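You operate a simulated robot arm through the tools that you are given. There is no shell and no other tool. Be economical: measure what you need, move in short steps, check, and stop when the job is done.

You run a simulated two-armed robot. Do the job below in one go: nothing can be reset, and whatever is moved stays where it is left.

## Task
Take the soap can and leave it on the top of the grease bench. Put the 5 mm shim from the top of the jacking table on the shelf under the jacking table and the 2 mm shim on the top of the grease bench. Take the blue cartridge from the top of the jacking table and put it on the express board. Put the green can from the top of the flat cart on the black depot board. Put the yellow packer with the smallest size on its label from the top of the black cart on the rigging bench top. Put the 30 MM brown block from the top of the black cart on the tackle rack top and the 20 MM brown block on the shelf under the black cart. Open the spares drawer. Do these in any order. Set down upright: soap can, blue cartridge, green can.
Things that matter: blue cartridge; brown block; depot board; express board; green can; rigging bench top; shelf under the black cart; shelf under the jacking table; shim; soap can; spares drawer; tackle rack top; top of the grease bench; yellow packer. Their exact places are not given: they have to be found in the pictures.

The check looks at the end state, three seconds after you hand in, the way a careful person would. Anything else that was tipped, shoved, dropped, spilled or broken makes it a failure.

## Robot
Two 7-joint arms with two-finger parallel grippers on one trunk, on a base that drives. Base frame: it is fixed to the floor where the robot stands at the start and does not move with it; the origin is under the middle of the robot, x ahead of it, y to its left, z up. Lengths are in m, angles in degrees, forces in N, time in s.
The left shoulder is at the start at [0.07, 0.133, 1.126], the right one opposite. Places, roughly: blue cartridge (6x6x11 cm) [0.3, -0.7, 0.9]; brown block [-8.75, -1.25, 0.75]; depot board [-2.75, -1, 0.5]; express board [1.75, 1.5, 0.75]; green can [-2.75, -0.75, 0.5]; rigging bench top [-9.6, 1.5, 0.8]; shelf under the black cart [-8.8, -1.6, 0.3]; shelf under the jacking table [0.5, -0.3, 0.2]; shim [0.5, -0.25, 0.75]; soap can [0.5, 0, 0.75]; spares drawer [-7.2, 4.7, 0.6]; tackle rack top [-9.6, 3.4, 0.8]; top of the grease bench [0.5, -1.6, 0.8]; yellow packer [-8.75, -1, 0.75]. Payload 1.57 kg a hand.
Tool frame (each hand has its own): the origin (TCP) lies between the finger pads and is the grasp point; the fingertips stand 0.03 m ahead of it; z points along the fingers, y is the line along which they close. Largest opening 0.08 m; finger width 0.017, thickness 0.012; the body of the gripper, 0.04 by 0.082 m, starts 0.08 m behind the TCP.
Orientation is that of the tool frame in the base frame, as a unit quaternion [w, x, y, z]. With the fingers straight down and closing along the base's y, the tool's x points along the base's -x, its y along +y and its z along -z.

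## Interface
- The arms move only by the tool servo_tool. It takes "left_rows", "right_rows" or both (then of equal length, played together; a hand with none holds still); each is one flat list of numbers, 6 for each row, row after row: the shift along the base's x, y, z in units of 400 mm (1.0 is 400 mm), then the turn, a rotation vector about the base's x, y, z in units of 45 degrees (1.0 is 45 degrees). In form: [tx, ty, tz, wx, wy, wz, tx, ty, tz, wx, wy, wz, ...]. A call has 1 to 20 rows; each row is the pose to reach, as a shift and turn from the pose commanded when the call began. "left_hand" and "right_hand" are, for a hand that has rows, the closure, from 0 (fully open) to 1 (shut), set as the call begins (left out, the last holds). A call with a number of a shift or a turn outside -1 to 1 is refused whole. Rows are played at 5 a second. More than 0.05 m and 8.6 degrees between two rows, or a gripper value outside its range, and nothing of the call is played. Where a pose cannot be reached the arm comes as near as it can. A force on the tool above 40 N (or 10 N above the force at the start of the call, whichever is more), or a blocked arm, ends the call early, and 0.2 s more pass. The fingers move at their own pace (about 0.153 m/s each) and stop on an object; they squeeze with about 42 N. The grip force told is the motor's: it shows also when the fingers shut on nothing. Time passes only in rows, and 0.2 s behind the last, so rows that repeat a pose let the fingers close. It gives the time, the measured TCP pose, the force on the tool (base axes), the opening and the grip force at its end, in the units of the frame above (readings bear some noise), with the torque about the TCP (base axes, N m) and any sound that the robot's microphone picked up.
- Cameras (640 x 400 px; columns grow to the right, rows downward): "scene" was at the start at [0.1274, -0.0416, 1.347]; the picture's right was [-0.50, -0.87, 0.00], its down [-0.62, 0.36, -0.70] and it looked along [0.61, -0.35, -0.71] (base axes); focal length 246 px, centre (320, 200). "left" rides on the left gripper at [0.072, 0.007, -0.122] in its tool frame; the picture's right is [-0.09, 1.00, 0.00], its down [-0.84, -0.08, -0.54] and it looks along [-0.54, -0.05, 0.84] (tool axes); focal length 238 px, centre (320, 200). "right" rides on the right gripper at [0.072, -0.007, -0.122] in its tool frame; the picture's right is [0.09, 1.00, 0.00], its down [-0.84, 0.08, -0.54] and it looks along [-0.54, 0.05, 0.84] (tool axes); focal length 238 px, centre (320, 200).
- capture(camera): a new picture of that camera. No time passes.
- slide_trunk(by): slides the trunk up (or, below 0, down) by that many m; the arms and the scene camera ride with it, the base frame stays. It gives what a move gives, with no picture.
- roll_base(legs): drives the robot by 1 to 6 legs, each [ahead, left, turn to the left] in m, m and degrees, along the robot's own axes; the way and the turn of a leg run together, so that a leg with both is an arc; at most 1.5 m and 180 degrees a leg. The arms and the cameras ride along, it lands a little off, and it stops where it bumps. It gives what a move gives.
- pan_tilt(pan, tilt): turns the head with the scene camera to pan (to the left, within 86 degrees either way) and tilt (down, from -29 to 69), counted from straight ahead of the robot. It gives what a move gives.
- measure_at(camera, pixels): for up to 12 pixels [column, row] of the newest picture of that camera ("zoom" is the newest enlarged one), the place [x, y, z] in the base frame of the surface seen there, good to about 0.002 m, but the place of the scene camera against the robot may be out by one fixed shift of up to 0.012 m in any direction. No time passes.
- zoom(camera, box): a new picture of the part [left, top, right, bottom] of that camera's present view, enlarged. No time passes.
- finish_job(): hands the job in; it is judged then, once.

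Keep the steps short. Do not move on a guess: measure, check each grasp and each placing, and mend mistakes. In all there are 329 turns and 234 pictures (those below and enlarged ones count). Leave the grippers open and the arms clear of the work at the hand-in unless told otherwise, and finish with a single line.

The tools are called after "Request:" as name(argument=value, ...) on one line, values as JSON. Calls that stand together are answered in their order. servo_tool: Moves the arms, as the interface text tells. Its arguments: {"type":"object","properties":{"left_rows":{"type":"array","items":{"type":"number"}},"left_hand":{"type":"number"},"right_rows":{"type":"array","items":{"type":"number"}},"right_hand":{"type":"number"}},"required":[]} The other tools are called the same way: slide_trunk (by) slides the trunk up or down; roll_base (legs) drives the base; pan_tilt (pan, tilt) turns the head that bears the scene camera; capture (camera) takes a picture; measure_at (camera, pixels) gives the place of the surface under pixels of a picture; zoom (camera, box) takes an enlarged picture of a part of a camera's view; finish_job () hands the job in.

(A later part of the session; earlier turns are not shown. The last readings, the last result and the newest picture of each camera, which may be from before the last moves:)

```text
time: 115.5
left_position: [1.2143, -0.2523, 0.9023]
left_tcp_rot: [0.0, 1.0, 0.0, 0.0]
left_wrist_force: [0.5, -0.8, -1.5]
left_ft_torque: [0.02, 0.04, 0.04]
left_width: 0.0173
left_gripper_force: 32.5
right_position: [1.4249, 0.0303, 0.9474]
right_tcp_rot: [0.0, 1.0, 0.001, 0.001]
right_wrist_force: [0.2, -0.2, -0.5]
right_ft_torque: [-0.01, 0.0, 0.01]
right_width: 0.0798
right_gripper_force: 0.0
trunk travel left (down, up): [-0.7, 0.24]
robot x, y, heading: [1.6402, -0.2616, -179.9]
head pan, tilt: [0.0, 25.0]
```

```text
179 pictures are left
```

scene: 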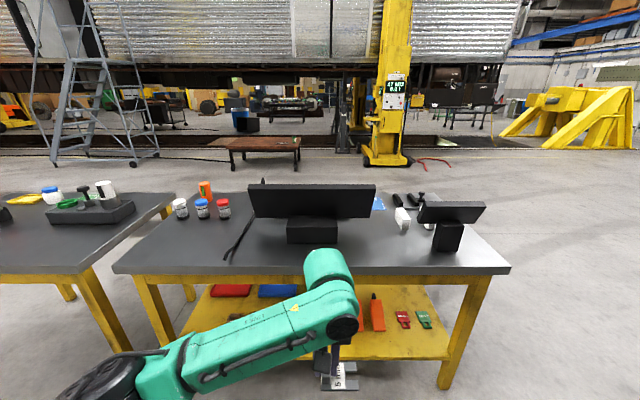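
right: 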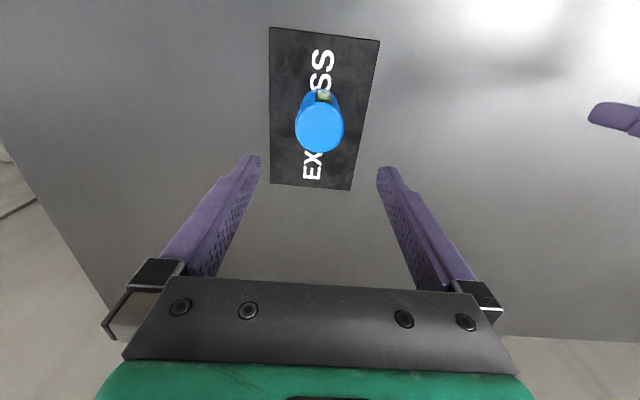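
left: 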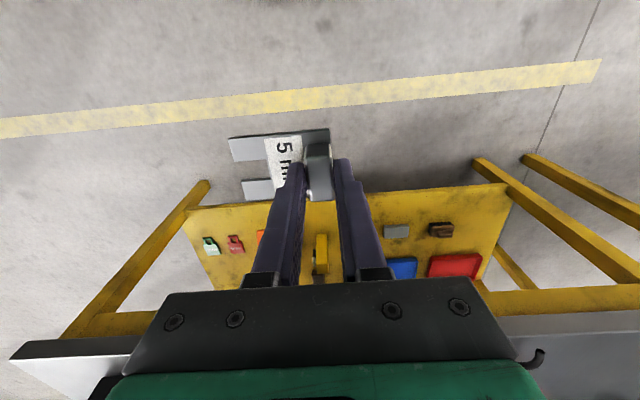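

The trunk goes at most 0.4 a call; I lower it in two steps and look under the table.

Request:
slide_trunk(by=-0.3)

Request:
slide_trunk(by=-0.25)

Request:
capture(camera="scene")

Request:
capture(camera="left")

```text
time: 118.5
left_position: [1.2148, -0.2522, 0.6015]
left_tcp_rot: [-0.001, 1.0, 0.0, 0.0]
left_wrist_force: [-0.1, -0.1, -2.3]
left_ft_torque: [0.02, 0.02, 0.0]
left_width: 0.0174
left_gripper_force: 32.6
right_position: [1.4251, 0.0313, 0.647]
right_tcp_rot: [0.0, 1.0, 0.002, 0.001]
right_wrist_force: [-0.2, 0.1, 0.3]
right_ft_torque: [0.01, 0.0, 0.01]
right_width: 0.08
right_gripper_force: 0.0
trunk travel left (down, up): [-0.4, 0.54]
robot x, y, heading: [1.6406, -0.2612, -179.9]
head pan, tilt: [0.0, 25.0]
```

```text
time: 121.0
left_position: [1.2141, -0.2523, 0.3513]
left_tcp_rot: [0.0, 1.0, -0.001, 0.0]
left_wrist_force: [0.5, 0.5, -1.6]
left_ft_torque: [-0.01, 0.02, 0.0]
left_width: 0.0174
left_gripper_force: 31.8
right_position: [1.4261, 0.0299, 0.396]
right_tcp_rot: [0.0, 1.0, 0.001, 0.001]
right_wrist_force: [0.5, -0.4, 0.0]
right_ft_torque: [-0.04, 0.0, 0.01]
right_width: 0.0801
right_gripper_force: 0.0
trunk travel left (down, up): [-0.15, 0.79]
robot x, y, heading: [1.6423, -0.262, -180.0]
head pan, tilt: [0.0, 25.0]
```

```text
178 pictures are left
```

scene: 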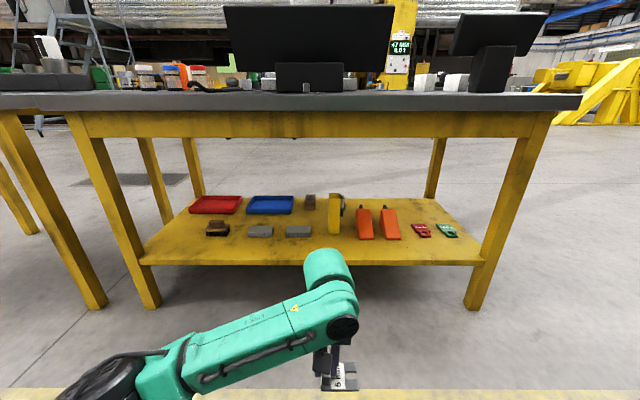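

```text
177 pictures are left
```

left: 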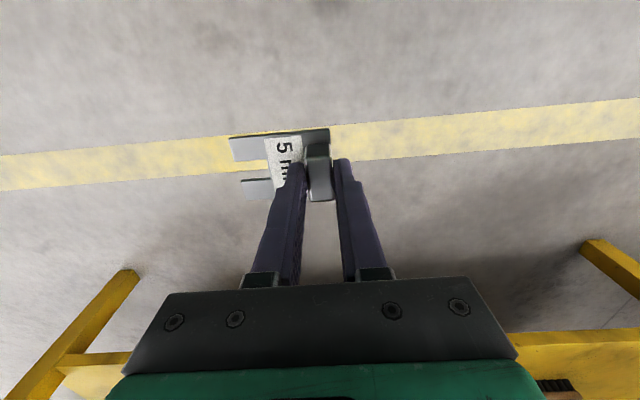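

A clear view under the table. I measure the apron underside, the shelf edge and the nearest items.

Request:
measure_at(camera="scene", pixels=[[300, 135], [330, 250], [330, 265], [300, 238], [362, 240], [335, 233], [395, 240], [262, 237], [300, 258], [415, 255], [318, 265], [335, 262]])

```text
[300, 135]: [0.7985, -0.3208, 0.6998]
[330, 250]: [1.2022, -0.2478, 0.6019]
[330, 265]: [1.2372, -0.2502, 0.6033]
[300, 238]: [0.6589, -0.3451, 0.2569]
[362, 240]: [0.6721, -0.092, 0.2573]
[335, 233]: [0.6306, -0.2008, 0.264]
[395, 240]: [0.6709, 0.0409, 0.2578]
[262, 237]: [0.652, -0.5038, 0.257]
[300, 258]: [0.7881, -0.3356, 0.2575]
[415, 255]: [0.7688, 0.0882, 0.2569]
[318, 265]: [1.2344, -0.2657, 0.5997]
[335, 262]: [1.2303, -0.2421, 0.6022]
```

Apron underside is at about 0.69 and the arm top at about 0.61. I lower the hand 0.03 more and drive in 0.3 m first, then check.

Request:
servo_tool(left_rows=[0, 0, -0.04, 0, 0, 0, 0, 0, -0.075, 0, 0, 0, 0, 0, -0.075, 0, 0, 0])

Request:
roll_base(legs=[[0.34, 0, 0]])

Request:
capture(camera="scene")

Request:
capture(camera="left")

```text
time: 121.8
left_position: [1.2144, -0.2507, 0.32]
left_tcp_rot: [0.0, 1.0, 0.0, 0.0]
left_wrist_force: [0.0, 0.6, -1.6]
left_ft_torque: [-0.04, 0.01, -0.05]
left_width: 0.0173
left_gripper_force: 32.4
right_position: [1.4253, 0.0305, 0.3967]
right_tcp_rot: [0.0, 1.0, 0.001, 0.001]
right_wrist_force: [-0.7, -0.4, -0.7]
right_ft_torque: [-0.05, 0.0, -0.03]
right_width: 0.0801
right_gripper_force: 0.1
trunk travel left (down, up): [-0.15, 0.79]
robot x, y, heading: [1.6432, -0.2608, -180.1]
head pan, tilt: [0.0, 25.0]
```

```text
time: 124.1
left_position: [0.871, -0.2521, 0.3199]
left_tcp_rot: [0.001, 1.0, 0.0, 0.0]
left_wrist_force: [1.0, 0.8, -1.4]
left_ft_torque: [-0.02, 0.0, -0.01]
left_width: 0.0171
left_gripper_force: 32.3
right_position: [1.0828, 0.0305, 0.3973]
right_tcp_rot: [0.0, 1.0, 0.0, 0.002]
right_wrist_force: [-0.2, -0.1, 0.5]
right_ft_torque: [0.0, 0.03, 0.01]
right_width: 0.08
right_gripper_force: 0.0
trunk travel left (down, up): [-0.15, 0.79]
robot x, y, heading: [1.2974, -0.2608, 180.0]
head pan, tilt: [0.0, 25.0]
```

```text
176 pictures are left
```

scene: 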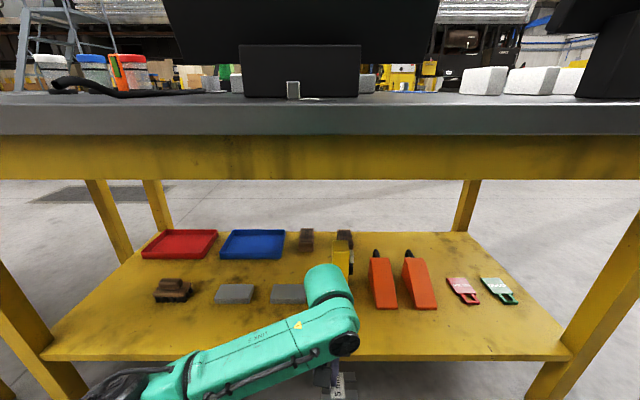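

```text
175 pictures are left
```

left: 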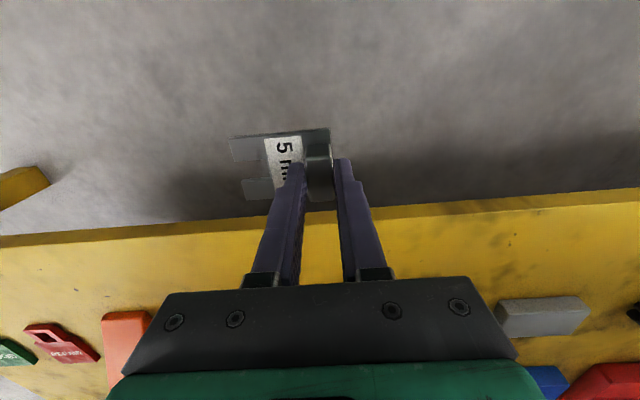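

Request:
measure_at(camera="left", pixels=[[450, 215], [200, 240], [440, 260], [120, 320], [540, 300], [200, 260], [430, 240]])

Request:
measure_at(camera="scene", pixels=[[290, 300], [340, 272], [380, 305], [336, 290], [300, 345]])

```text
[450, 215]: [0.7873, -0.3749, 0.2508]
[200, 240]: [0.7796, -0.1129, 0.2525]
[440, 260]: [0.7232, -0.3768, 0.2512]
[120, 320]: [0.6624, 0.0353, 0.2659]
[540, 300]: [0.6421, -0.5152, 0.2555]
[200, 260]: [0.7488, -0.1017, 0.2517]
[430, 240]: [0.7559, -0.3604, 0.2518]
```

```text
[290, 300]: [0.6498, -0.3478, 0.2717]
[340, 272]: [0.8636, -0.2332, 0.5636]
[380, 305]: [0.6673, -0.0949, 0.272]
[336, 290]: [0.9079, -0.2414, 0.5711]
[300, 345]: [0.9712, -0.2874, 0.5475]
```

Shelf at z 0.2515, edge x about 0.80, items start at x 0.67. I drive in 0.136 more, so the shim comes over (0.735, -0.25).

Request:
roll_base(legs=[[0.136, 0, 0]])

Request:
capture(camera="left")

```text
time: 125.4
left_position: [0.737, -0.2517, 0.32]
left_tcp_rot: [-0.001, 1.0, -0.001, -0.001]
left_wrist_force: [-0.3, -0.9, -1.1]
left_ft_torque: [-0.03, 0.01, 0.01]
left_width: 0.0176
left_gripper_force: 32.8
right_position: [0.9476, 0.0305, 0.3975]
right_tcp_rot: [0.0, 1.0, 0.001, 0.001]
right_wrist_force: [-0.3, -0.3, 0.0]
right_ft_torque: [0.0, 0.01, 0.02]
right_width: 0.0799
right_gripper_force: 0.0
trunk travel left (down, up): [-0.15, 0.79]
robot x, y, heading: [1.1617, -0.2631, 179.8]
head pan, tilt: [0.0, 25.0]
```

```text
174 pictures are left
```

left: 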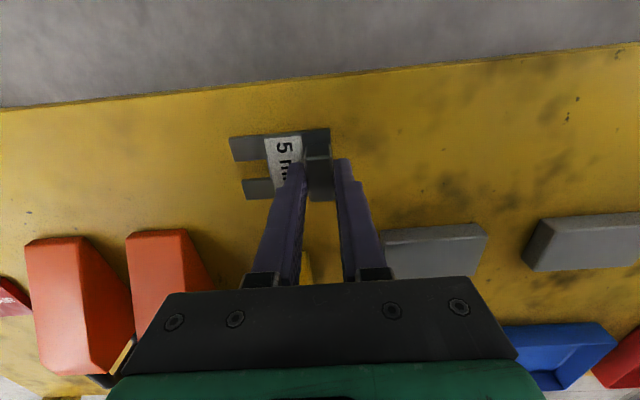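

Request:
measure_at(camera="left", pixels=[[250, 145], [280, 145], [320, 135], [318, 165], [255, 185]])

```text
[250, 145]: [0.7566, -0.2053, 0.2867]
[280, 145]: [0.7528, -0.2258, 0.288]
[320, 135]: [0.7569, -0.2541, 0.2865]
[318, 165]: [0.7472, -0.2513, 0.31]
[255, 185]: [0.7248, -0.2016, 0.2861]
```

The plate's underside is at about 0.281, so I lower 0.0295 gently.

Request:
servo_tool(left_rows=[0, 0, -0.03, 0, 0, 0, 0, 0, -0.055, 0, 0, 0, 0, 0, -0.067, 0, 0, 0, 0, 0, -0.074, 0, 0, 0, 0, 0, -0.074, 0, 0, 0])

Request:
capture(camera="left")

Request:
measure_at(camera="left", pixels=[[250, 145], [280, 145], [320, 135], [255, 185], [350, 120]])

```text
time: 126.6
left_position: [0.7361, -0.252, 0.2919]
left_tcp_rot: [-0.001, 1.0, 0.0, 0.0]
left_wrist_force: [-0.2, -0.2, -1.6]
left_ft_torque: [0.01, 0.02, 0.04]
left_width: 0.0172
left_gripper_force: 32.0
right_position: [0.948, 0.0298, 0.3976]
right_tcp_rot: [0.0, 1.0, 0.0, 0.001]
right_wrist_force: [-0.7, 0.7, 0.3]
right_ft_torque: [-0.03, 0.01, 0.04]
right_width: 0.0803
right_gripper_force: 0.0
trunk travel left (down, up): [-0.15, 0.79]
robot x, y, heading: [1.1615, -0.2608, 180.2]
head pan, tilt: [0.0, 25.0]
```

```text
173 pictures are left
```

left: 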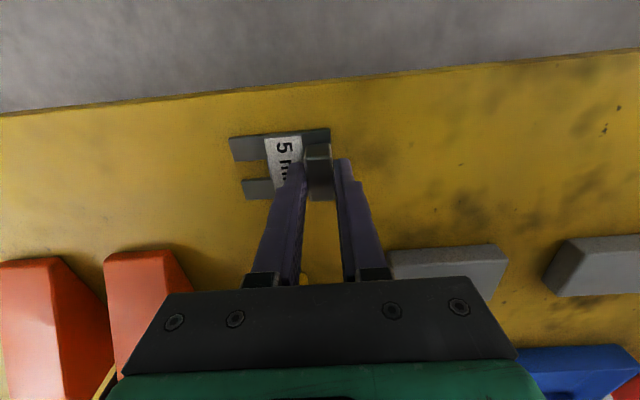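

```text
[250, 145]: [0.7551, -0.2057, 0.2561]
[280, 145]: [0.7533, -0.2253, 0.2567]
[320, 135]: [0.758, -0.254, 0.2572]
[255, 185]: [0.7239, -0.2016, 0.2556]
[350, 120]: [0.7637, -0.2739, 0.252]
```

The plate is at 0.2565, shelf 0.252 – it is down. I open, rise 0.05 and check.

Request:
servo_tool(left_rows=[0, 0, 0, 0, 0, 0, 0, 0, 0, 0, 0, 0, 0, 0, 0, 0, 0, 0, 0, 0, 0.06, 0, 0, 0, 0, 0, 0.13, 0, 0, 0], left_hand=0)

Request:
capture(camera="left")

```text
time: 127.8
left_position: [0.7372, -0.2509, 0.3424]
left_tcp_rot: [0.001, 1.0, -0.001, 0.001]
left_wrist_force: [-0.2, 0.0, -0.4]
left_ft_torque: [-0.01, 0.0, 0.0]
left_width: 0.0801
left_gripper_force: 0.1
right_position: [0.9483, 0.032, 0.3971]
right_tcp_rot: [0.0, 1.0, 0.0, 0.001]
right_wrist_force: [0.9, -0.3, 0.1]
right_ft_torque: [0.0, 0.01, 0.01]
right_width: 0.0801
right_gripper_force: 0.1
trunk travel left (down, up): [-0.15, 0.79]
robot x, y, heading: [1.1641, -0.2622, 180.0]
head pan, tilt: [0.0, 25.0]
```

```text
172 pictures are left
```

left: 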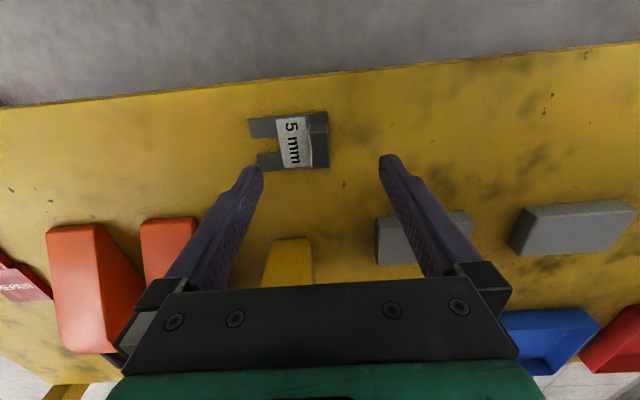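

The 5 mm shim lies flat on the shelf. I back out, raise the trunk and the left hand, and come back for the 2 mm shim.

Request:
roll_base(legs=[[-0.45, 0, 0]])

Request:
slide_trunk(by=0.4)

Request:
slide_trunk(by=0.15)

Request:
servo_tool(left_rows=[0, 0, 0.1, 0, 0, 0, 0, 0, 0.2, 0, 0, 0, 0, 0, 0.28, 0, 0, 0], right_rows=[0, 0, 0.1, 0, 0, 0, 0, 0, 0.2, 0, 0, 0, 0, 0, 0.3, 0, 0, 0])

Request:
roll_base(legs=[[0, 0.04, 0], [0.4, 0, 0]])

Request:
capture(camera="left")

```text
time: 130.5
left_position: [1.1887, -0.2499, 0.3431]
left_tcp_rot: [0.001, 1.0, -0.002, 0.0]
left_wrist_force: [-0.5, -0.2, 0.4]
left_ft_torque: [-0.01, -0.01, -0.02]
left_width: 0.0801
left_gripper_force: 0.0
right_position: [1.4003, 0.0311, 0.3967]
right_tcp_rot: [-0.001, 1.0, -0.001, 0.001]
right_wrist_force: [-0.3, -0.3, 0.4]
right_ft_torque: [0.0, 0.0, 0.0]
right_width: 0.0801
right_gripper_force: 0.2
trunk travel left (down, up): [-0.15, 0.79]
robot x, y, heading: [1.617, -0.2602, 179.8]
head pan, tilt: [0.0, 25.0]
```

```text
time: 134.3
left_position: [1.1885, -0.2501, 0.7437]
left_tcp_rot: [0.0, 1.0, -0.003, 0.0]
left_wrist_force: [0.4, 0.0, -0.2]
left_ft_torque: [0.0, 0.0, 0.02]
left_width: 0.08
left_gripper_force: 0.0
right_position: [1.3995, 0.0315, 0.7989]
right_tcp_rot: [0.0, 1.0, -0.001, 0.001]
right_wrist_force: [0.0, 0.5, 0.3]
right_ft_torque: [0.02, -0.01, 0.04]
right_width: 0.0801
right_gripper_force: 0.1
trunk travel left (down, up): [-0.55, 0.39]
robot x, y, heading: [1.6185, -0.2669, 180.1]
head pan, tilt: [0.0, 25.0]
```

```text
time: 136.1
left_position: [1.187, -0.25, 0.8933]
left_tcp_rot: [0.0, 1.0, -0.002, 0.0]
left_wrist_force: [0.0, 0.0, 0.3]
left_ft_torque: [0.01, 0.02, -0.03]
left_width: 0.08
left_gripper_force: 0.1
right_position: [1.3992, 0.0305, 0.9469]
right_tcp_rot: [0.001, 1.0, -0.003, 0.001]
right_wrist_force: [-0.3, -0.3, -1.2]
right_ft_torque: [0.01, 0.02, 0.01]
right_width: 0.0798
right_gripper_force: 0.0
trunk travel left (down, up): [-0.7, 0.24]
robot x, y, heading: [1.6155, -0.2659, 179.8]
head pan, tilt: [0.0, 25.0]
```

```text
time: 136.9
left_position: [1.188, -0.2497, 1.0053]
left_tcp_rot: [0.001, 1.0, -0.003, 0.001]
left_wrist_force: [0.1, 0.0, -0.1]
left_ft_torque: [0.02, 0.01, -0.01]
left_width: 0.0799
left_gripper_force: 0.1
right_position: [1.4011, 0.031, 1.0672]
right_tcp_rot: [0.001, 1.0, -0.002, 0.0]
right_wrist_force: [0.8, 0.1, -0.3]
right_ft_torque: [-0.04, 0.01, 0.0]
right_width: 0.0799
right_gripper_force: 0.1
trunk travel left (down, up): [-0.7, 0.24]
robot x, y, heading: [1.6132, -0.2673, 179.7]
head pan, tilt: [0.0, 25.0]
```

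```text
time: 139.8
left_position: [0.7921, -0.2869, 1.0049]
left_tcp_rot: [0.0, 1.0, -0.003, 0.0]
left_wrist_force: [0.2, -0.2, 0.0]
left_ft_torque: [0.05, 0.0, 0.01]
left_width: 0.0797
left_gripper_force: 0.1
right_position: [1.0043, -0.007, 1.0677]
right_tcp_rot: [0.0, 1.0, -0.002, 0.001]
right_wrist_force: [0.1, 0.5, 0.0]
right_ft_torque: [-0.01, 0.0, -0.03]
right_width: 0.0801
right_gripper_force: 0.1
trunk travel left (down, up): [-0.7, 0.24]
robot x, y, heading: [1.2191, -0.3019, 179.8]
head pan, tilt: [0.0, 25.0]
```

```text
171 pictures are left
```

left: 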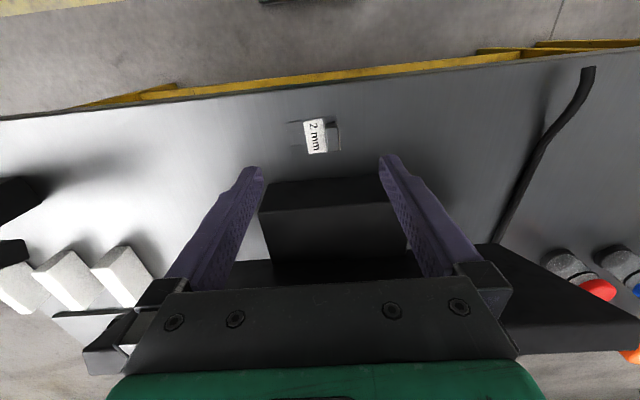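

Request:
zoom(camera="left", box=[280, 100, 360, 170])

Request:
measure_at(camera="left", pixels=[[330, 195], [300, 185], [380, 185], [335, 200], [340, 215]])

```text
5.71 times, centred on (320, 135) of left
```

zoom: 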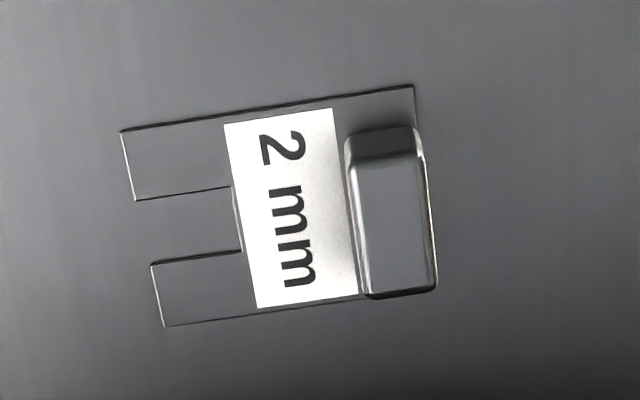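

```text
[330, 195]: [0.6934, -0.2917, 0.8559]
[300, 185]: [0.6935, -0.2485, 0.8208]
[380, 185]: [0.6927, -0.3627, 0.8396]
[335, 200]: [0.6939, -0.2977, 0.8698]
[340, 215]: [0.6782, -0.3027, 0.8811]
```

Request:
measure_at(camera="zoom", pixels=[[358, 168], [412, 162], [425, 280], [376, 287], [385, 165], [400, 285], [392, 225], [125, 135], [408, 92], [168, 320]])

```text
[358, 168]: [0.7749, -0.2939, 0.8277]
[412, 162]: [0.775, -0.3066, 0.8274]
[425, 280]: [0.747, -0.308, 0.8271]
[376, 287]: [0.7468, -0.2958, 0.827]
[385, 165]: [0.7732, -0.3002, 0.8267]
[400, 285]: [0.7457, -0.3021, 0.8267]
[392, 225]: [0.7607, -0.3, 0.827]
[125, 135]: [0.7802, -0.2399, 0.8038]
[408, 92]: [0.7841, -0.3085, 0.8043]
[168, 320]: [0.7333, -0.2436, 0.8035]
```

Tab centre (0.760, -0.301), top z 0.827. I go down over it to TCP z 0.838, close and lift.

Request:
servo_tool(left_rows=[-0.04, -0.018, -0.05, 0, 0, 0, -0.08, -0.035, -0.12, 0, 0, 0, -0.08, -0.035, -0.22, 0, 0, 0, -0.08, -0.035, -0.32, 0, 0, 0, -0.08, -0.035, -0.38, 0, 0, 0, -0.08, -0.035, -0.417, 0, 0, 0, -0.08, -0.035, -0.417, 0, 0, 0], left_hand=0)

Request:
servo_tool(left_rows=[0, 0, 0, 0, 0, 0, 0, 0, 0, 0, 0, 0, 0, 0, 0, 0, 0, 0, 0, 0, 0, 0, 0, 0], left_hand=1)

Request:
servo_tool(left_rows=[0, 0, 0.05, 0, 0, 0, 0, 0, 0.1, 0, 0, 0, 0, 0, 0.2, 0, 0, 0, 0, 0, 0.3, 0, 0, 0, 0, 0, 0.4, 0, 0, 0, 0, 0, 0.5, 0, 0, 0])

Request:
capture(camera="left")

```text
time: 141.4
left_position: [0.7603, -0.3017, 0.8375]
left_tcp_rot: [0.0, 1.0, -0.005, 0.0]
left_wrist_force: [0.2, -0.4, -0.4]
left_ft_torque: [0.02, 0.0, -0.03]
left_width: 0.0799
left_gripper_force: 0.1
right_position: [1.0052, -0.0075, 1.0677]
right_tcp_rot: [0.0, 1.0, -0.003, 0.001]
right_wrist_force: [-0.3, 0.5, -0.3]
right_ft_torque: [0.02, 0.01, 0.01]
right_width: 0.08
right_gripper_force: 0.1
trunk travel left (down, up): [-0.7, 0.24]
robot x, y, heading: [1.2181, -0.3011, 179.6]
head pan, tilt: [0.0, 25.0]
```

```text
time: 142.4
left_position: [0.7595, -0.3004, 0.8378]
left_tcp_rot: [0.0, 1.0, -0.004, 0.0]
left_wrist_force: [0.6, -0.2, -1.1]
left_ft_torque: [0.02, 0.03, -0.01]
left_width: 0.0173
left_gripper_force: 32.1
right_position: [1.0057, -0.0078, 1.0679]
right_tcp_rot: [0.0, 1.0, -0.002, 0.001]
right_wrist_force: [0.4, 0.4, -0.6]
right_ft_torque: [0.0, 0.01, 0.03]
right_width: 0.0801
right_gripper_force: 0.0
trunk travel left (down, up): [-0.7, 0.24]
robot x, y, heading: [1.2214, -0.3043, 179.6]
head pan, tilt: [0.0, 25.0]
```

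```text
time: 143.8
left_position: [0.7592, -0.3017, 1.0383]
left_tcp_rot: [0.001, 1.0, -0.003, 0.0]
left_wrist_force: [-0.2, -0.5, -0.4]
left_ft_torque: [-0.01, 0.04, 0.02]
left_width: 0.0172
left_gripper_force: 32.1
right_position: [1.0057, -0.0061, 1.0666]
right_tcp_rot: [0.0, 1.0, -0.003, 0.0]
right_wrist_force: [0.5, -0.3, 0.6]
right_ft_torque: [0.0, 0.01, 0.01]
right_width: 0.08
right_gripper_force: 0.0
trunk travel left (down, up): [-0.7, 0.24]
robot x, y, heading: [1.2126, -0.3043, 179.7]
head pan, tilt: [0.0, 25.0]
```

```text
169 pictures are left
```

left: 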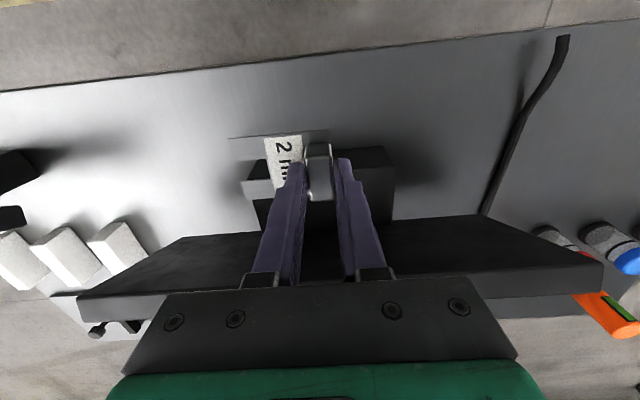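

The 2 mm shim is held. I back off, roll 1.2 m to the robot's left and look at the grease bench from behind.

Request:
roll_base(legs=[[-0.3, 0, 0.3], [0, 1.2, 0]])

Request:
pan_tilt(pan=10, tilt=35)

Request:
capture(camera="scene")

```text
time: 151.5
left_position: [1.0553, -1.5015, 1.0373]
left_tcp_rot: [0.0, 1.0, -0.001, 0.0]
left_wrist_force: [0.5, -0.2, -0.6]
left_ft_torque: [-0.02, 0.01, 0.03]
left_width: 0.0172
left_gripper_force: 32.2
right_position: [1.2993, -1.2065, 1.0684]
right_tcp_rot: [0.0, 1.0, 0.0, 0.001]
right_wrist_force: [0.0, 0.9, -0.4]
right_ft_torque: [0.03, 0.03, 0.0]
right_width: 0.0801
right_gripper_force: 0.0
trunk travel left (down, up): [-0.7, 0.24]
robot x, y, heading: [1.5151, -1.5024, 179.8]
head pan, tilt: [0.0, 25.0]
```

```text
time: 152.3
left_position: [1.0548, -1.5038, 1.0374]
left_tcp_rot: [0.0, 1.0, -0.001, 0.0]
left_wrist_force: [0.4, 0.1, -1.3]
left_ft_torque: [-0.03, -0.01, -0.02]
left_width: 0.0169
left_gripper_force: 32.3
right_position: [1.2998, -1.2069, 1.067]
right_tcp_rot: [0.0, 1.0, 0.0, 0.001]
right_wrist_force: [-0.8, -0.1, 1.0]
right_ft_torque: [-0.01, 0.04, -0.03]
right_width: 0.0801
right_gripper_force: 0.1
trunk travel left (down, up): [-0.7, 0.24]
robot x, y, heading: [1.5134, -1.501, 180.0]
head pan, tilt: [10.0, 35.0]
```

```text
168 pictures are left
```

scene: 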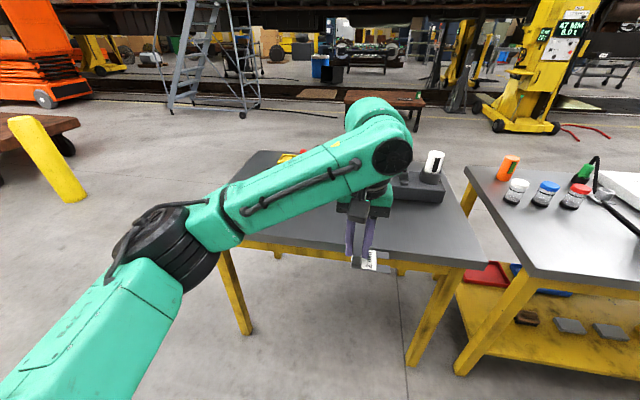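

The rear part of the bench is bare. I drive forward 0.37.

Request:
roll_base(legs=[[0.37, 0, 0]])

Request:
capture(camera="left")

Request:
measure_at(camera="left", pixels=[[250, 145], [280, 145], [320, 135], [200, 145], [400, 140], [350, 110], [255, 185], [320, 30]])

```text
time: 154.6
left_position: [0.6888, -1.5007, 1.0378]
left_tcp_rot: [-0.002, 1.0, -0.003, 0.0]
left_wrist_force: [-0.1, -0.5, -0.9]
left_ft_torque: [0.01, 0.01, 0.04]
left_width: 0.017
left_gripper_force: 32.2
right_position: [0.9323, -1.205, 1.0675]
right_tcp_rot: [-0.001, 1.0, -0.002, -0.001]
right_wrist_force: [0.5, 0.2, -0.6]
right_ft_torque: [0.0, 0.01, -0.01]
right_width: 0.0801
right_gripper_force: 0.1
trunk travel left (down, up): [-0.7, 0.24]
robot x, y, heading: [1.1459, -1.4979, 180.0]
head pan, tilt: [10.0, 35.0]
```

```text
167 pictures are left
```

left: 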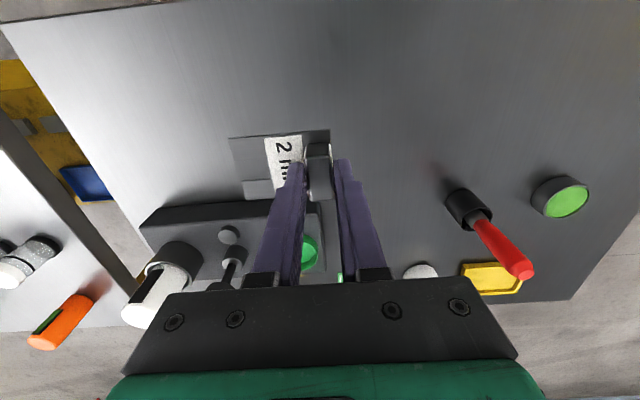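

```text
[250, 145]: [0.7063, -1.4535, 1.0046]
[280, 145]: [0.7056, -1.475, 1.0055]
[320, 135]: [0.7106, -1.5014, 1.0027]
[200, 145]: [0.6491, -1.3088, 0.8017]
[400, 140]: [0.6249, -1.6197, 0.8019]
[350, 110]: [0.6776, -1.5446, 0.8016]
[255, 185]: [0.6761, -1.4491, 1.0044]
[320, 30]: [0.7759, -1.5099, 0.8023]
```

The bench is at 0.802 and the plate's underside 1.0025. I lower 0.200 gently, then check.

Request:
servo_tool(left_rows=[0, 0, -0.1, 0, 0, 0, 0, 0, -0.2, 0, 0, 0, 0, 0, -0.3, 0, 0, 0, 0, 0, -0.4, 0, 0, 0, 0, 0, -0.46, 0, 0, 0, 0, 0, -0.49, 0, 0, 0, 0, 0, -0.5, 0, 0, 0, 0, 0, -0.5, 0, 0, 0])

Request:
capture(camera="left")

Request:
measure_at(camera="left", pixels=[[250, 145], [280, 145], [320, 135], [255, 185], [350, 120]])

```text
time: 156.4
left_position: [0.6888, -1.501, 0.8378]
left_tcp_rot: [0.0, 1.0, -0.003, 0.0]
left_wrist_force: [1.1, 0.0, -1.3]
left_ft_torque: [0.03, 0.03, -0.02]
left_width: 0.0169
left_gripper_force: 32.6
right_position: [0.9315, -1.2058, 1.0676]
right_tcp_rot: [0.0, 1.0, -0.002, 0.002]
right_wrist_force: [-0.6, -0.4, 0.1]
right_ft_torque: [-0.03, 0.0, -0.01]
right_width: 0.08
right_gripper_force: 0.0
trunk travel left (down, up): [-0.7, 0.24]
robot x, y, heading: [1.1468, -1.4959, 179.7]
head pan, tilt: [10.0, 35.0]
```

```text
166 pictures are left
```

left: 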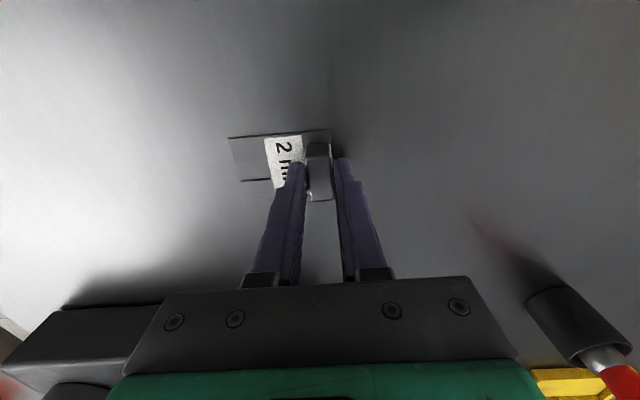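

```text
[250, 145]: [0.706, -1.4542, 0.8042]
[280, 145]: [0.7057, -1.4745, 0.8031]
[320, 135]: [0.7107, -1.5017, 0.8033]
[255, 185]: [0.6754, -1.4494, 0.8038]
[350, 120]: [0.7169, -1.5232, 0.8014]
```

The plate rests on the bench. I open and rise.

Request:
servo_tool(left_rows=[0, 0, 0, 0, 0, 0, 0, 0, 0, 0, 0, 0, 0, 0, 0, 0, 0, 0, 0, 0, 0.1, 0, 0, 0, 0, 0, 0.2, 0, 0, 0, 0, 0, 0.3, 0, 0, 0, 0, 0, 0.4, 0, 0, 0, 0, 0, 0.5, 0, 0, 0], left_hand=0)

Request:
capture(camera="left")

```text
time: 158.2
left_position: [0.6894, -1.5016, 1.0389]
left_tcp_rot: [0.001, 1.0, -0.003, 0.0]
left_wrist_force: [0.7, -0.6, -0.2]
left_ft_torque: [0.0, -0.01, 0.02]
left_width: 0.0802
left_gripper_force: 0.0
right_position: [0.933, -1.2053, 1.0674]
right_tcp_rot: [0.0, 1.0, -0.002, 0.0]
right_wrist_force: [0.0, -0.6, 0.6]
right_ft_torque: [-0.02, -0.01, 0.02]
right_width: 0.0801
right_gripper_force: 0.0
trunk travel left (down, up): [-0.7, 0.24]
robot x, y, heading: [1.1483, -1.4992, 179.9]
head pan, tilt: [10.0, 35.0]
```

```text
165 pictures are left
```

left: 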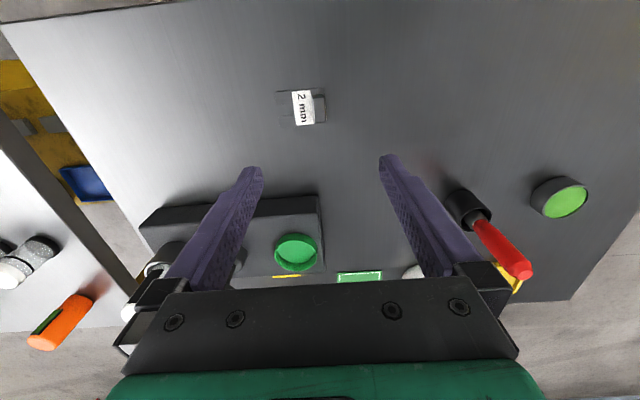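

The 2 mm shim is placed. Next, the green can on the flat cart near (-2.75, -0.75). I back off and look at the way past the bench's left end.

Request:
roll_base(legs=[[-0.37, 0, 0]])

Request:
pan_tilt(pan=25, tilt=20)

Request:
capture(camera="scene")

Request:
measure_at(camera="scene", pixels=[[100, 200], [150, 250], [200, 200], [60, 160], [300, 170], [340, 100], [420, 100], [260, 140], [440, 150], [320, 230]])

```text
time: 160.6
left_position: [1.0594, -1.5023, 1.0382]
left_tcp_rot: [0.0, 1.0, -0.004, 0.001]
left_wrist_force: [0.1, 0.0, 0.0]
left_ft_torque: [0.02, 0.03, -0.01]
left_width: 0.0799
left_gripper_force: 0.1
right_position: [1.3032, -1.2062, 1.0678]
right_tcp_rot: [-0.001, 1.0, -0.003, 0.001]
right_wrist_force: [0.3, -0.1, 1.0]
right_ft_torque: [0.01, 0.0, -0.01]
right_width: 0.08
right_gripper_force: 0.1
trunk travel left (down, up): [-0.7, 0.24]
robot x, y, heading: [1.5208, -1.4995, 179.9]
head pan, tilt: [10.0, 35.0]
```

```text
time: 161.3
left_position: [1.0602, -1.5026, 1.0376]
left_tcp_rot: [0.001, 1.0, -0.004, 0.001]
left_wrist_force: [0.2, -0.6, -0.7]
left_ft_torque: [0.02, -0.01, 0.0]
left_width: 0.08
left_gripper_force: 0.0
right_position: [1.3047, -1.2069, 1.067]
right_tcp_rot: [-0.001, 1.0, -0.002, 0.0]
right_wrist_force: [-0.5, -0.2, 0.7]
right_ft_torque: [0.01, -0.03, 0.0]
right_width: 0.0801
right_gripper_force: 0.1
trunk travel left (down, up): [-0.7, 0.24]
robot x, y, heading: [1.5194, -1.4992, 179.6]
head pan, tilt: [25.0, 20.0]
```

```text
164 pictures are left
```

scene: 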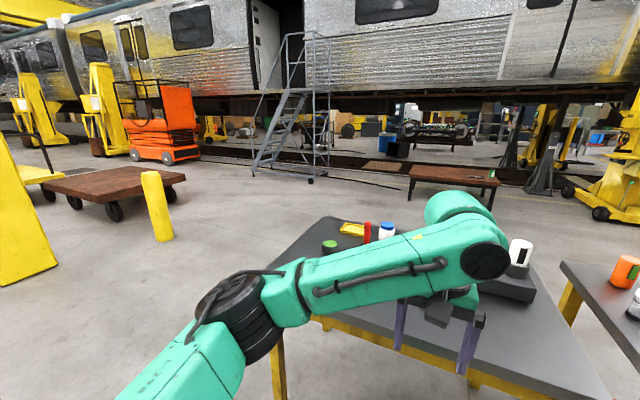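

```text
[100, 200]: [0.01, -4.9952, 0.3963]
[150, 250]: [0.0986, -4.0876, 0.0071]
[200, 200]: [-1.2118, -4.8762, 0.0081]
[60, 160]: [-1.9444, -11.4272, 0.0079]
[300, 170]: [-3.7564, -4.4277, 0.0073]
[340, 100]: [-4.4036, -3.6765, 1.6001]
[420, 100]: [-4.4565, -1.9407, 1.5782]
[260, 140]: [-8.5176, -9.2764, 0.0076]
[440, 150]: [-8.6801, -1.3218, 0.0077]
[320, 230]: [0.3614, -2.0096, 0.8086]
```

The floor at y -2.6 is free. I drive around the bench's end and toward the brown flat cart, stopping well short to look.

Request:
roll_base(legs=[[0, 1.2, 0.2], [1.5, 0, 0], [1.3, 0, 0], [0, -1.4, 0]])

Request:
pan_tilt(pan=-5, tilt=25)

Request:
capture(camera="scene")

```text
time: 187.3
left_position: [-1.7711, -1.3191, 1.0384]
left_tcp_rot: [0.0, 1.0, -0.001, 0.0]
left_wrist_force: [0.3, 0.2, 0.2]
left_ft_torque: [0.02, -0.02, 0.06]
left_width: 0.08
left_gripper_force: 0.1
right_position: [-1.5285, -1.023, 1.067]
right_tcp_rot: [0.0, 1.0, 0.001, 0.0]
right_wrist_force: [0.3, -0.2, 0.2]
right_ft_torque: [0.01, 0.01, -0.01]
right_width: 0.0801
right_gripper_force: 0.1
trunk travel left (down, up): [-0.7, 0.24]
robot x, y, heading: [-1.3144, -1.3127, -180.0]
head pan, tilt: [25.0, 20.0]
```

```text
time: 188.3
left_position: [-1.7714, -1.3192, 1.0387]
left_tcp_rot: [0.001, 1.0, 0.0, 0.0]
left_wrist_force: [0.9, 0.2, -0.2]
left_ft_torque: [0.02, -0.01, -0.01]
left_width: 0.0802
left_gripper_force: 0.1
right_position: [-1.5282, -1.0232, 1.0676]
right_tcp_rot: [0.0, 1.0, 0.001, 0.001]
right_wrist_force: [0.3, 0.4, 0.2]
right_ft_torque: [0.04, 0.01, -0.06]
right_width: 0.0802
right_gripper_force: 0.0
trunk travel left (down, up): [-0.7, 0.24]
robot x, y, heading: [-1.3132, -1.3153, -179.8]
head pan, tilt: [-5.0, 25.0]
```

```text
163 pictures are left
```

scene: 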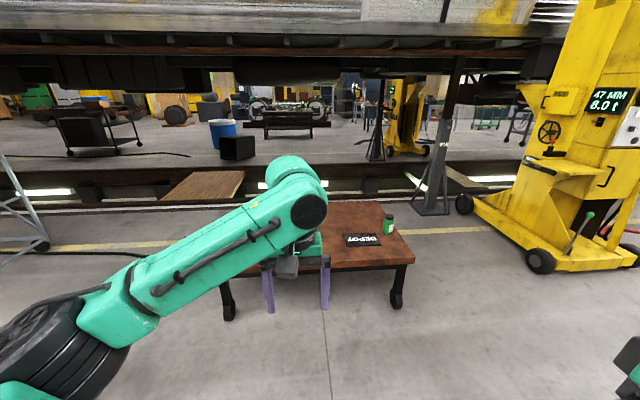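

The green can is at (388,224) and the DEPOT board at (362,240) on the brown cart. I measure.

Request:
measure_at(camera="scene", pixels=[[388, 217], [389, 232], [342, 234], [379, 234], [383, 246], [345, 247], [350, 205], [410, 262], [240, 275], [330, 265], [300, 250]])

Request:
zoom(camera="scene", box=[300, 190, 430, 280])

```text
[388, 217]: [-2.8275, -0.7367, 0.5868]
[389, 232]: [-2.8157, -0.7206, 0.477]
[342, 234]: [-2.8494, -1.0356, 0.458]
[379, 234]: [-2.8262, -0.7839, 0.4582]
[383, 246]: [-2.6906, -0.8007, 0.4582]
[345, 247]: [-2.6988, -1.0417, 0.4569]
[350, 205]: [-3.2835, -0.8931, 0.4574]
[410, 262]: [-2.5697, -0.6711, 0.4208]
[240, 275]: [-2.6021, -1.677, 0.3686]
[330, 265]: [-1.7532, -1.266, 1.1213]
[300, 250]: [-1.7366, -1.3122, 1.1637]
```

```text
4.44 times, centred on (365, 235) of scene
```

zoom: 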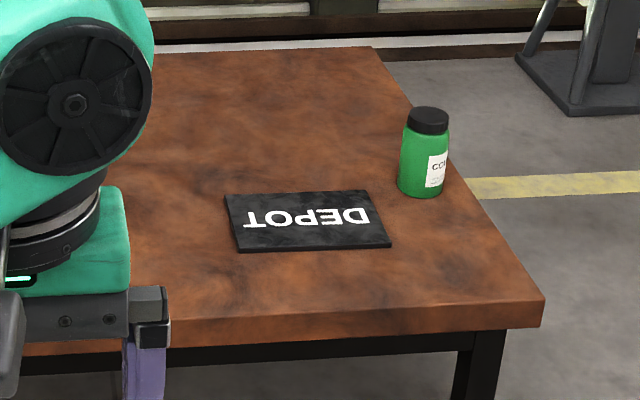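

I lower the trunk 0.35 m, then approach the cart so the right hand is near the can.

Request:
slide_trunk(by=-0.35)

Request:
roll_base(legs=[[0, -0.3, 0], [1.0, 0, 0]])

Request:
capture(camera="right")

Request:
pan_tilt(pan=-10, tilt=45)

Request:
capture(camera="scene")

```text
time: 191.7
left_position: [-1.7716, -1.3184, 0.6892]
left_tcp_rot: [0.0, 1.0, 0.0, 0.0]
left_wrist_force: [-0.1, -0.8, 0.1]
left_ft_torque: [0.01, 0.0, -0.01]
left_width: 0.08
left_gripper_force: 0.1
right_position: [-1.5273, -1.0226, 0.7166]
right_tcp_rot: [0.0, 1.0, 0.001, 0.0]
right_wrist_force: [0.1, 0.0, -0.7]
right_ft_torque: [0.0, 0.02, -0.02]
right_width: 0.0799
right_gripper_force: 0.0
trunk travel left (down, up): [-0.35, 0.59]
robot x, y, heading: [-1.3152, -1.3191, -179.8]
head pan, tilt: [-5.0, 25.0]
```

```text
time: 198.5
left_position: [-2.7751, -1.0251, 0.6884]
left_tcp_rot: [0.0, 1.0, 0.001, 0.0]
left_wrist_force: [0.4, -0.3, 0.4]
left_ft_torque: [0.0, 0.01, 0.0]
left_width: 0.0804
left_gripper_force: 0.0
right_position: [-2.5314, -0.728, 0.717]
right_tcp_rot: [0.0, 1.0, 0.003, 0.001]
right_wrist_force: [0.3, 1.0, -0.8]
right_ft_torque: [0.0, -0.01, 0.0]
right_width: 0.08
right_gripper_force: 0.0
trunk travel left (down, up): [-0.35, 0.59]
robot x, y, heading: [-2.3143, -1.0223, -179.9]
head pan, tilt: [-5.0, 25.0]
```

```text
161 pictures are left
```

right: 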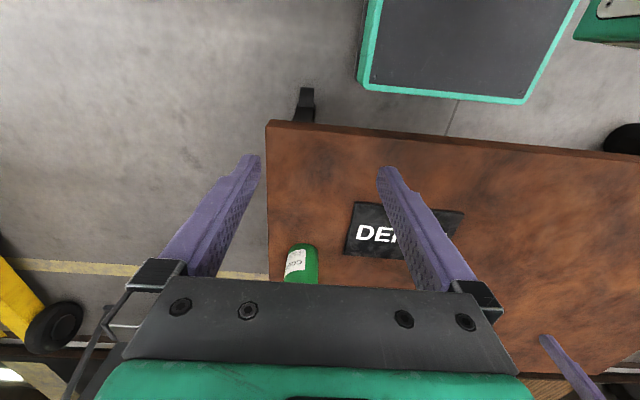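

```text
time: 199.4
left_position: [-2.774, -1.0263, 0.6892]
left_tcp_rot: [0.0, 1.0, 0.001, 0.0]
left_wrist_force: [-0.1, -0.6, -0.9]
left_ft_torque: [0.01, 0.0, 0.03]
left_width: 0.0799
left_gripper_force: 0.0
right_position: [-2.5327, -0.7273, 0.7173]
right_tcp_rot: [0.0, 1.0, 0.003, 0.001]
right_wrist_force: [0.3, 0.2, 0.5]
right_ft_torque: [0.01, 0.0, -0.03]
right_width: 0.0798
right_gripper_force: 0.0
trunk travel left (down, up): [-0.35, 0.59]
robot x, y, heading: [-2.3146, -1.0207, -179.9]
head pan, tilt: [-10.0, 45.0]
```

```text
160 pictures are left
```

scene: 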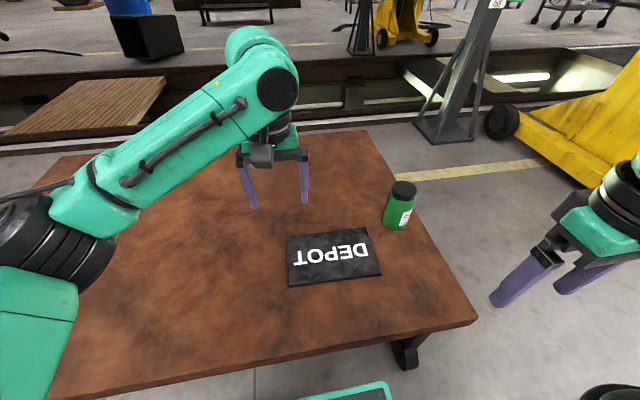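

Request:
measure_at(camera="scene", pixels=[[404, 190], [395, 215], [385, 205], [410, 205], [399, 225], [286, 236], [366, 228], [381, 270], [289, 285], [330, 255], [430, 280]])

Request:
zoom(camera="scene", box=[370, 170, 430, 240])

```text
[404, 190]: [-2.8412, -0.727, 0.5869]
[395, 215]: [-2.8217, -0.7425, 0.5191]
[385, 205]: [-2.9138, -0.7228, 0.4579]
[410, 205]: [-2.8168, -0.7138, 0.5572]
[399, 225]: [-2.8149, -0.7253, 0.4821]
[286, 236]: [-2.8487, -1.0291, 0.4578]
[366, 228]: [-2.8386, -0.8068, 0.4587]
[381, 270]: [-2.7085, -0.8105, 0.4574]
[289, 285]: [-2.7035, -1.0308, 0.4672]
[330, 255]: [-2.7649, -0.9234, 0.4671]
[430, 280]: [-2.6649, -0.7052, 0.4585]
```

```text
5.71 times, centred on (400, 205) of scene
```

zoom: 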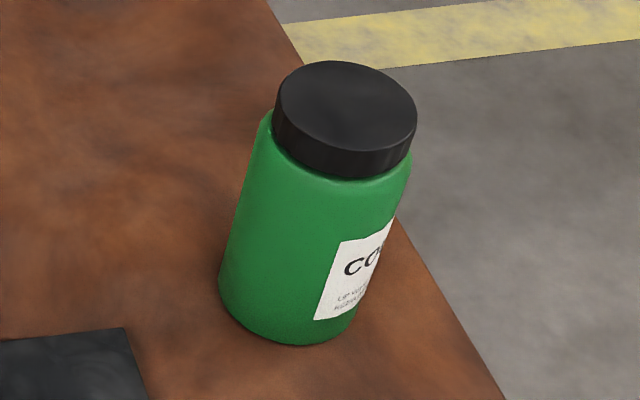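

The can's centre is about (-2.838, -0.735), top 0.579; the board lies x -2.84..-2.69, y -1.04..-0.815. I roll forward 0.05 and move the right hand out above the can.

Request:
roll_base(legs=[[0.05, 0, 0]])

Request:
servo_tool(right_rows=[-0.11, 0, 0, 0, 0, 0, -0.22, 0, 0, 0, 0, 0, -0.33, 0, 0, 0, 0, 0, -0.44, 0, 0, 0, 0, 0, -0.54, 0, 0, 0, 0, 0, -0.6, 0, 0, 0, 0, 0, -0.6, 0, 0, 0, 0, 0], right_hand=0)

Request:
capture(camera="right")

```text
time: 200.3
left_position: [-2.8252, -1.0245, 0.6872]
left_tcp_rot: [-0.001, 1.0, 0.001, 0.001]
left_wrist_force: [0.2, -0.1, -0.8]
left_ft_torque: [-0.03, -0.02, 0.01]
left_width: 0.08
left_gripper_force: 0.0
right_position: [-2.5832, -0.7275, 0.7171]
right_tcp_rot: [0.0, 1.0, 0.002, 0.001]
right_wrist_force: [-0.7, -0.3, 0.1]
right_ft_torque: [0.03, -0.03, 0.01]
right_width: 0.0799
right_gripper_force: 0.0
trunk travel left (down, up): [-0.35, 0.59]
robot x, y, heading: [-2.3634, -1.0206, -179.7]
head pan, tilt: [-10.0, 45.0]
```

```text
time: 201.9
left_position: [-2.824, -1.026, 0.6887]
left_tcp_rot: [0.0, 1.0, 0.002, 0.0]
left_wrist_force: [0.8, -0.5, 0.7]
left_ft_torque: [-0.02, 0.01, -0.02]
left_width: 0.0798
left_gripper_force: 0.1
right_position: [-2.8215, -0.727, 0.7184]
right_tcp_rot: [0.0, 1.0, 0.003, -0.001]
right_wrist_force: [0.3, -0.5, -0.4]
right_ft_torque: [0.03, 0.01, -0.02]
right_width: 0.08
right_gripper_force: 0.1
right hand out of reach, approached as far as the arm can: row 2
trunk travel left (down, up): [-0.35, 0.59]
robot x, y, heading: [-2.3646, -1.0193, -179.7]
head pan, tilt: [-10.0, 45.0]
```

```text
158 pictures are left
```

right: 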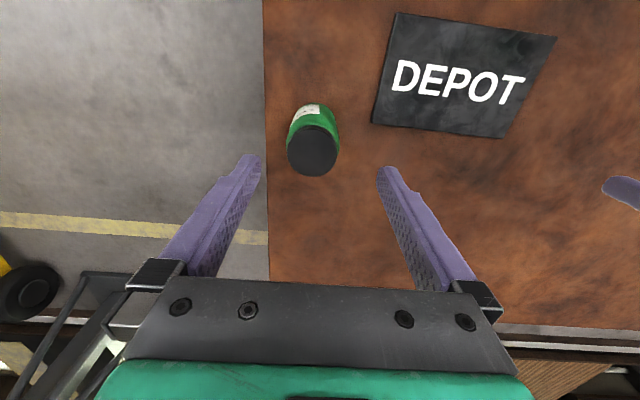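

Request:
measure_at(camera="right", pixels=[[312, 151], [312, 130], [312, 172], [290, 151], [335, 151], [376, 120], [398, 15], [502, 136], [553, 40], [350, 200], [455, 75]])

```text
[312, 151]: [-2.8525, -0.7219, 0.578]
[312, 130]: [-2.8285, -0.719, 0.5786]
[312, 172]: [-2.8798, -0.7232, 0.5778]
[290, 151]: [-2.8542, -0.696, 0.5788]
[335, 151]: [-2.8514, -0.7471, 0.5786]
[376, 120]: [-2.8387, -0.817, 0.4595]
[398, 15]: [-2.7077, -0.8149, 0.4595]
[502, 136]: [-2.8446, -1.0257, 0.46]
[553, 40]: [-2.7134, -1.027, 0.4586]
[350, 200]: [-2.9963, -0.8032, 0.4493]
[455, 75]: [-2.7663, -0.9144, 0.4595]
```

The lid centre is (-2.854, -0.7215), top 0.5785; cart 0.449. I roll forward 0.04 more so the hand reaches it.

Request:
roll_base(legs=[[0.045, 0, 0]])

Request:
capture(camera="right")

Request:
measure_at(camera="right", pixels=[[312, 120], [312, 105], [312, 140], [290, 120], [335, 120]])

```text
time: 202.8
left_position: [-2.8704, -1.0247, 0.6878]
left_tcp_rot: [0.0, 1.0, 0.001, 0.0]
left_wrist_force: [0.1, 0.5, 0.1]
left_ft_torque: [0.0, 0.0, 0.04]
left_width: 0.0799
left_gripper_force: 0.0
right_position: [-2.867, -0.7261, 0.7171]
right_tcp_rot: [0.0, 1.0, 0.002, 0.001]
right_wrist_force: [0.0, 0.3, -0.2]
right_ft_torque: [-0.01, -0.01, 0.01]
right_width: 0.0798
right_gripper_force: 0.0
trunk travel left (down, up): [-0.35, 0.59]
robot x, y, heading: [-2.4106, -1.0234, -180.1]
head pan, tilt: [-10.0, 45.0]
```

```text
157 pictures are left
```

right: 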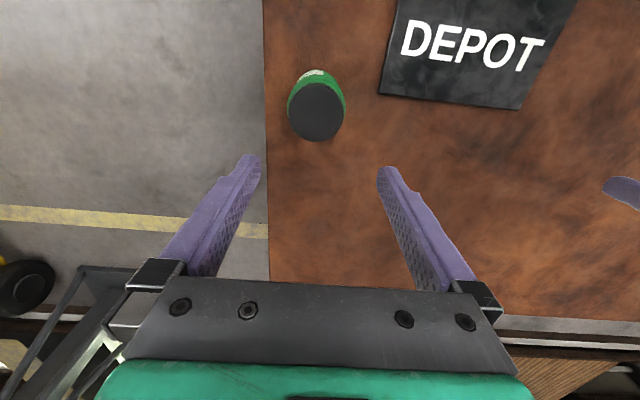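

```text
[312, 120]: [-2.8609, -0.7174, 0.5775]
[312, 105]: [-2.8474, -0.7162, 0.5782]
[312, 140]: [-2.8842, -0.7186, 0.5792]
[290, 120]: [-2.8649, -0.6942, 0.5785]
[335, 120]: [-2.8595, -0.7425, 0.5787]
```

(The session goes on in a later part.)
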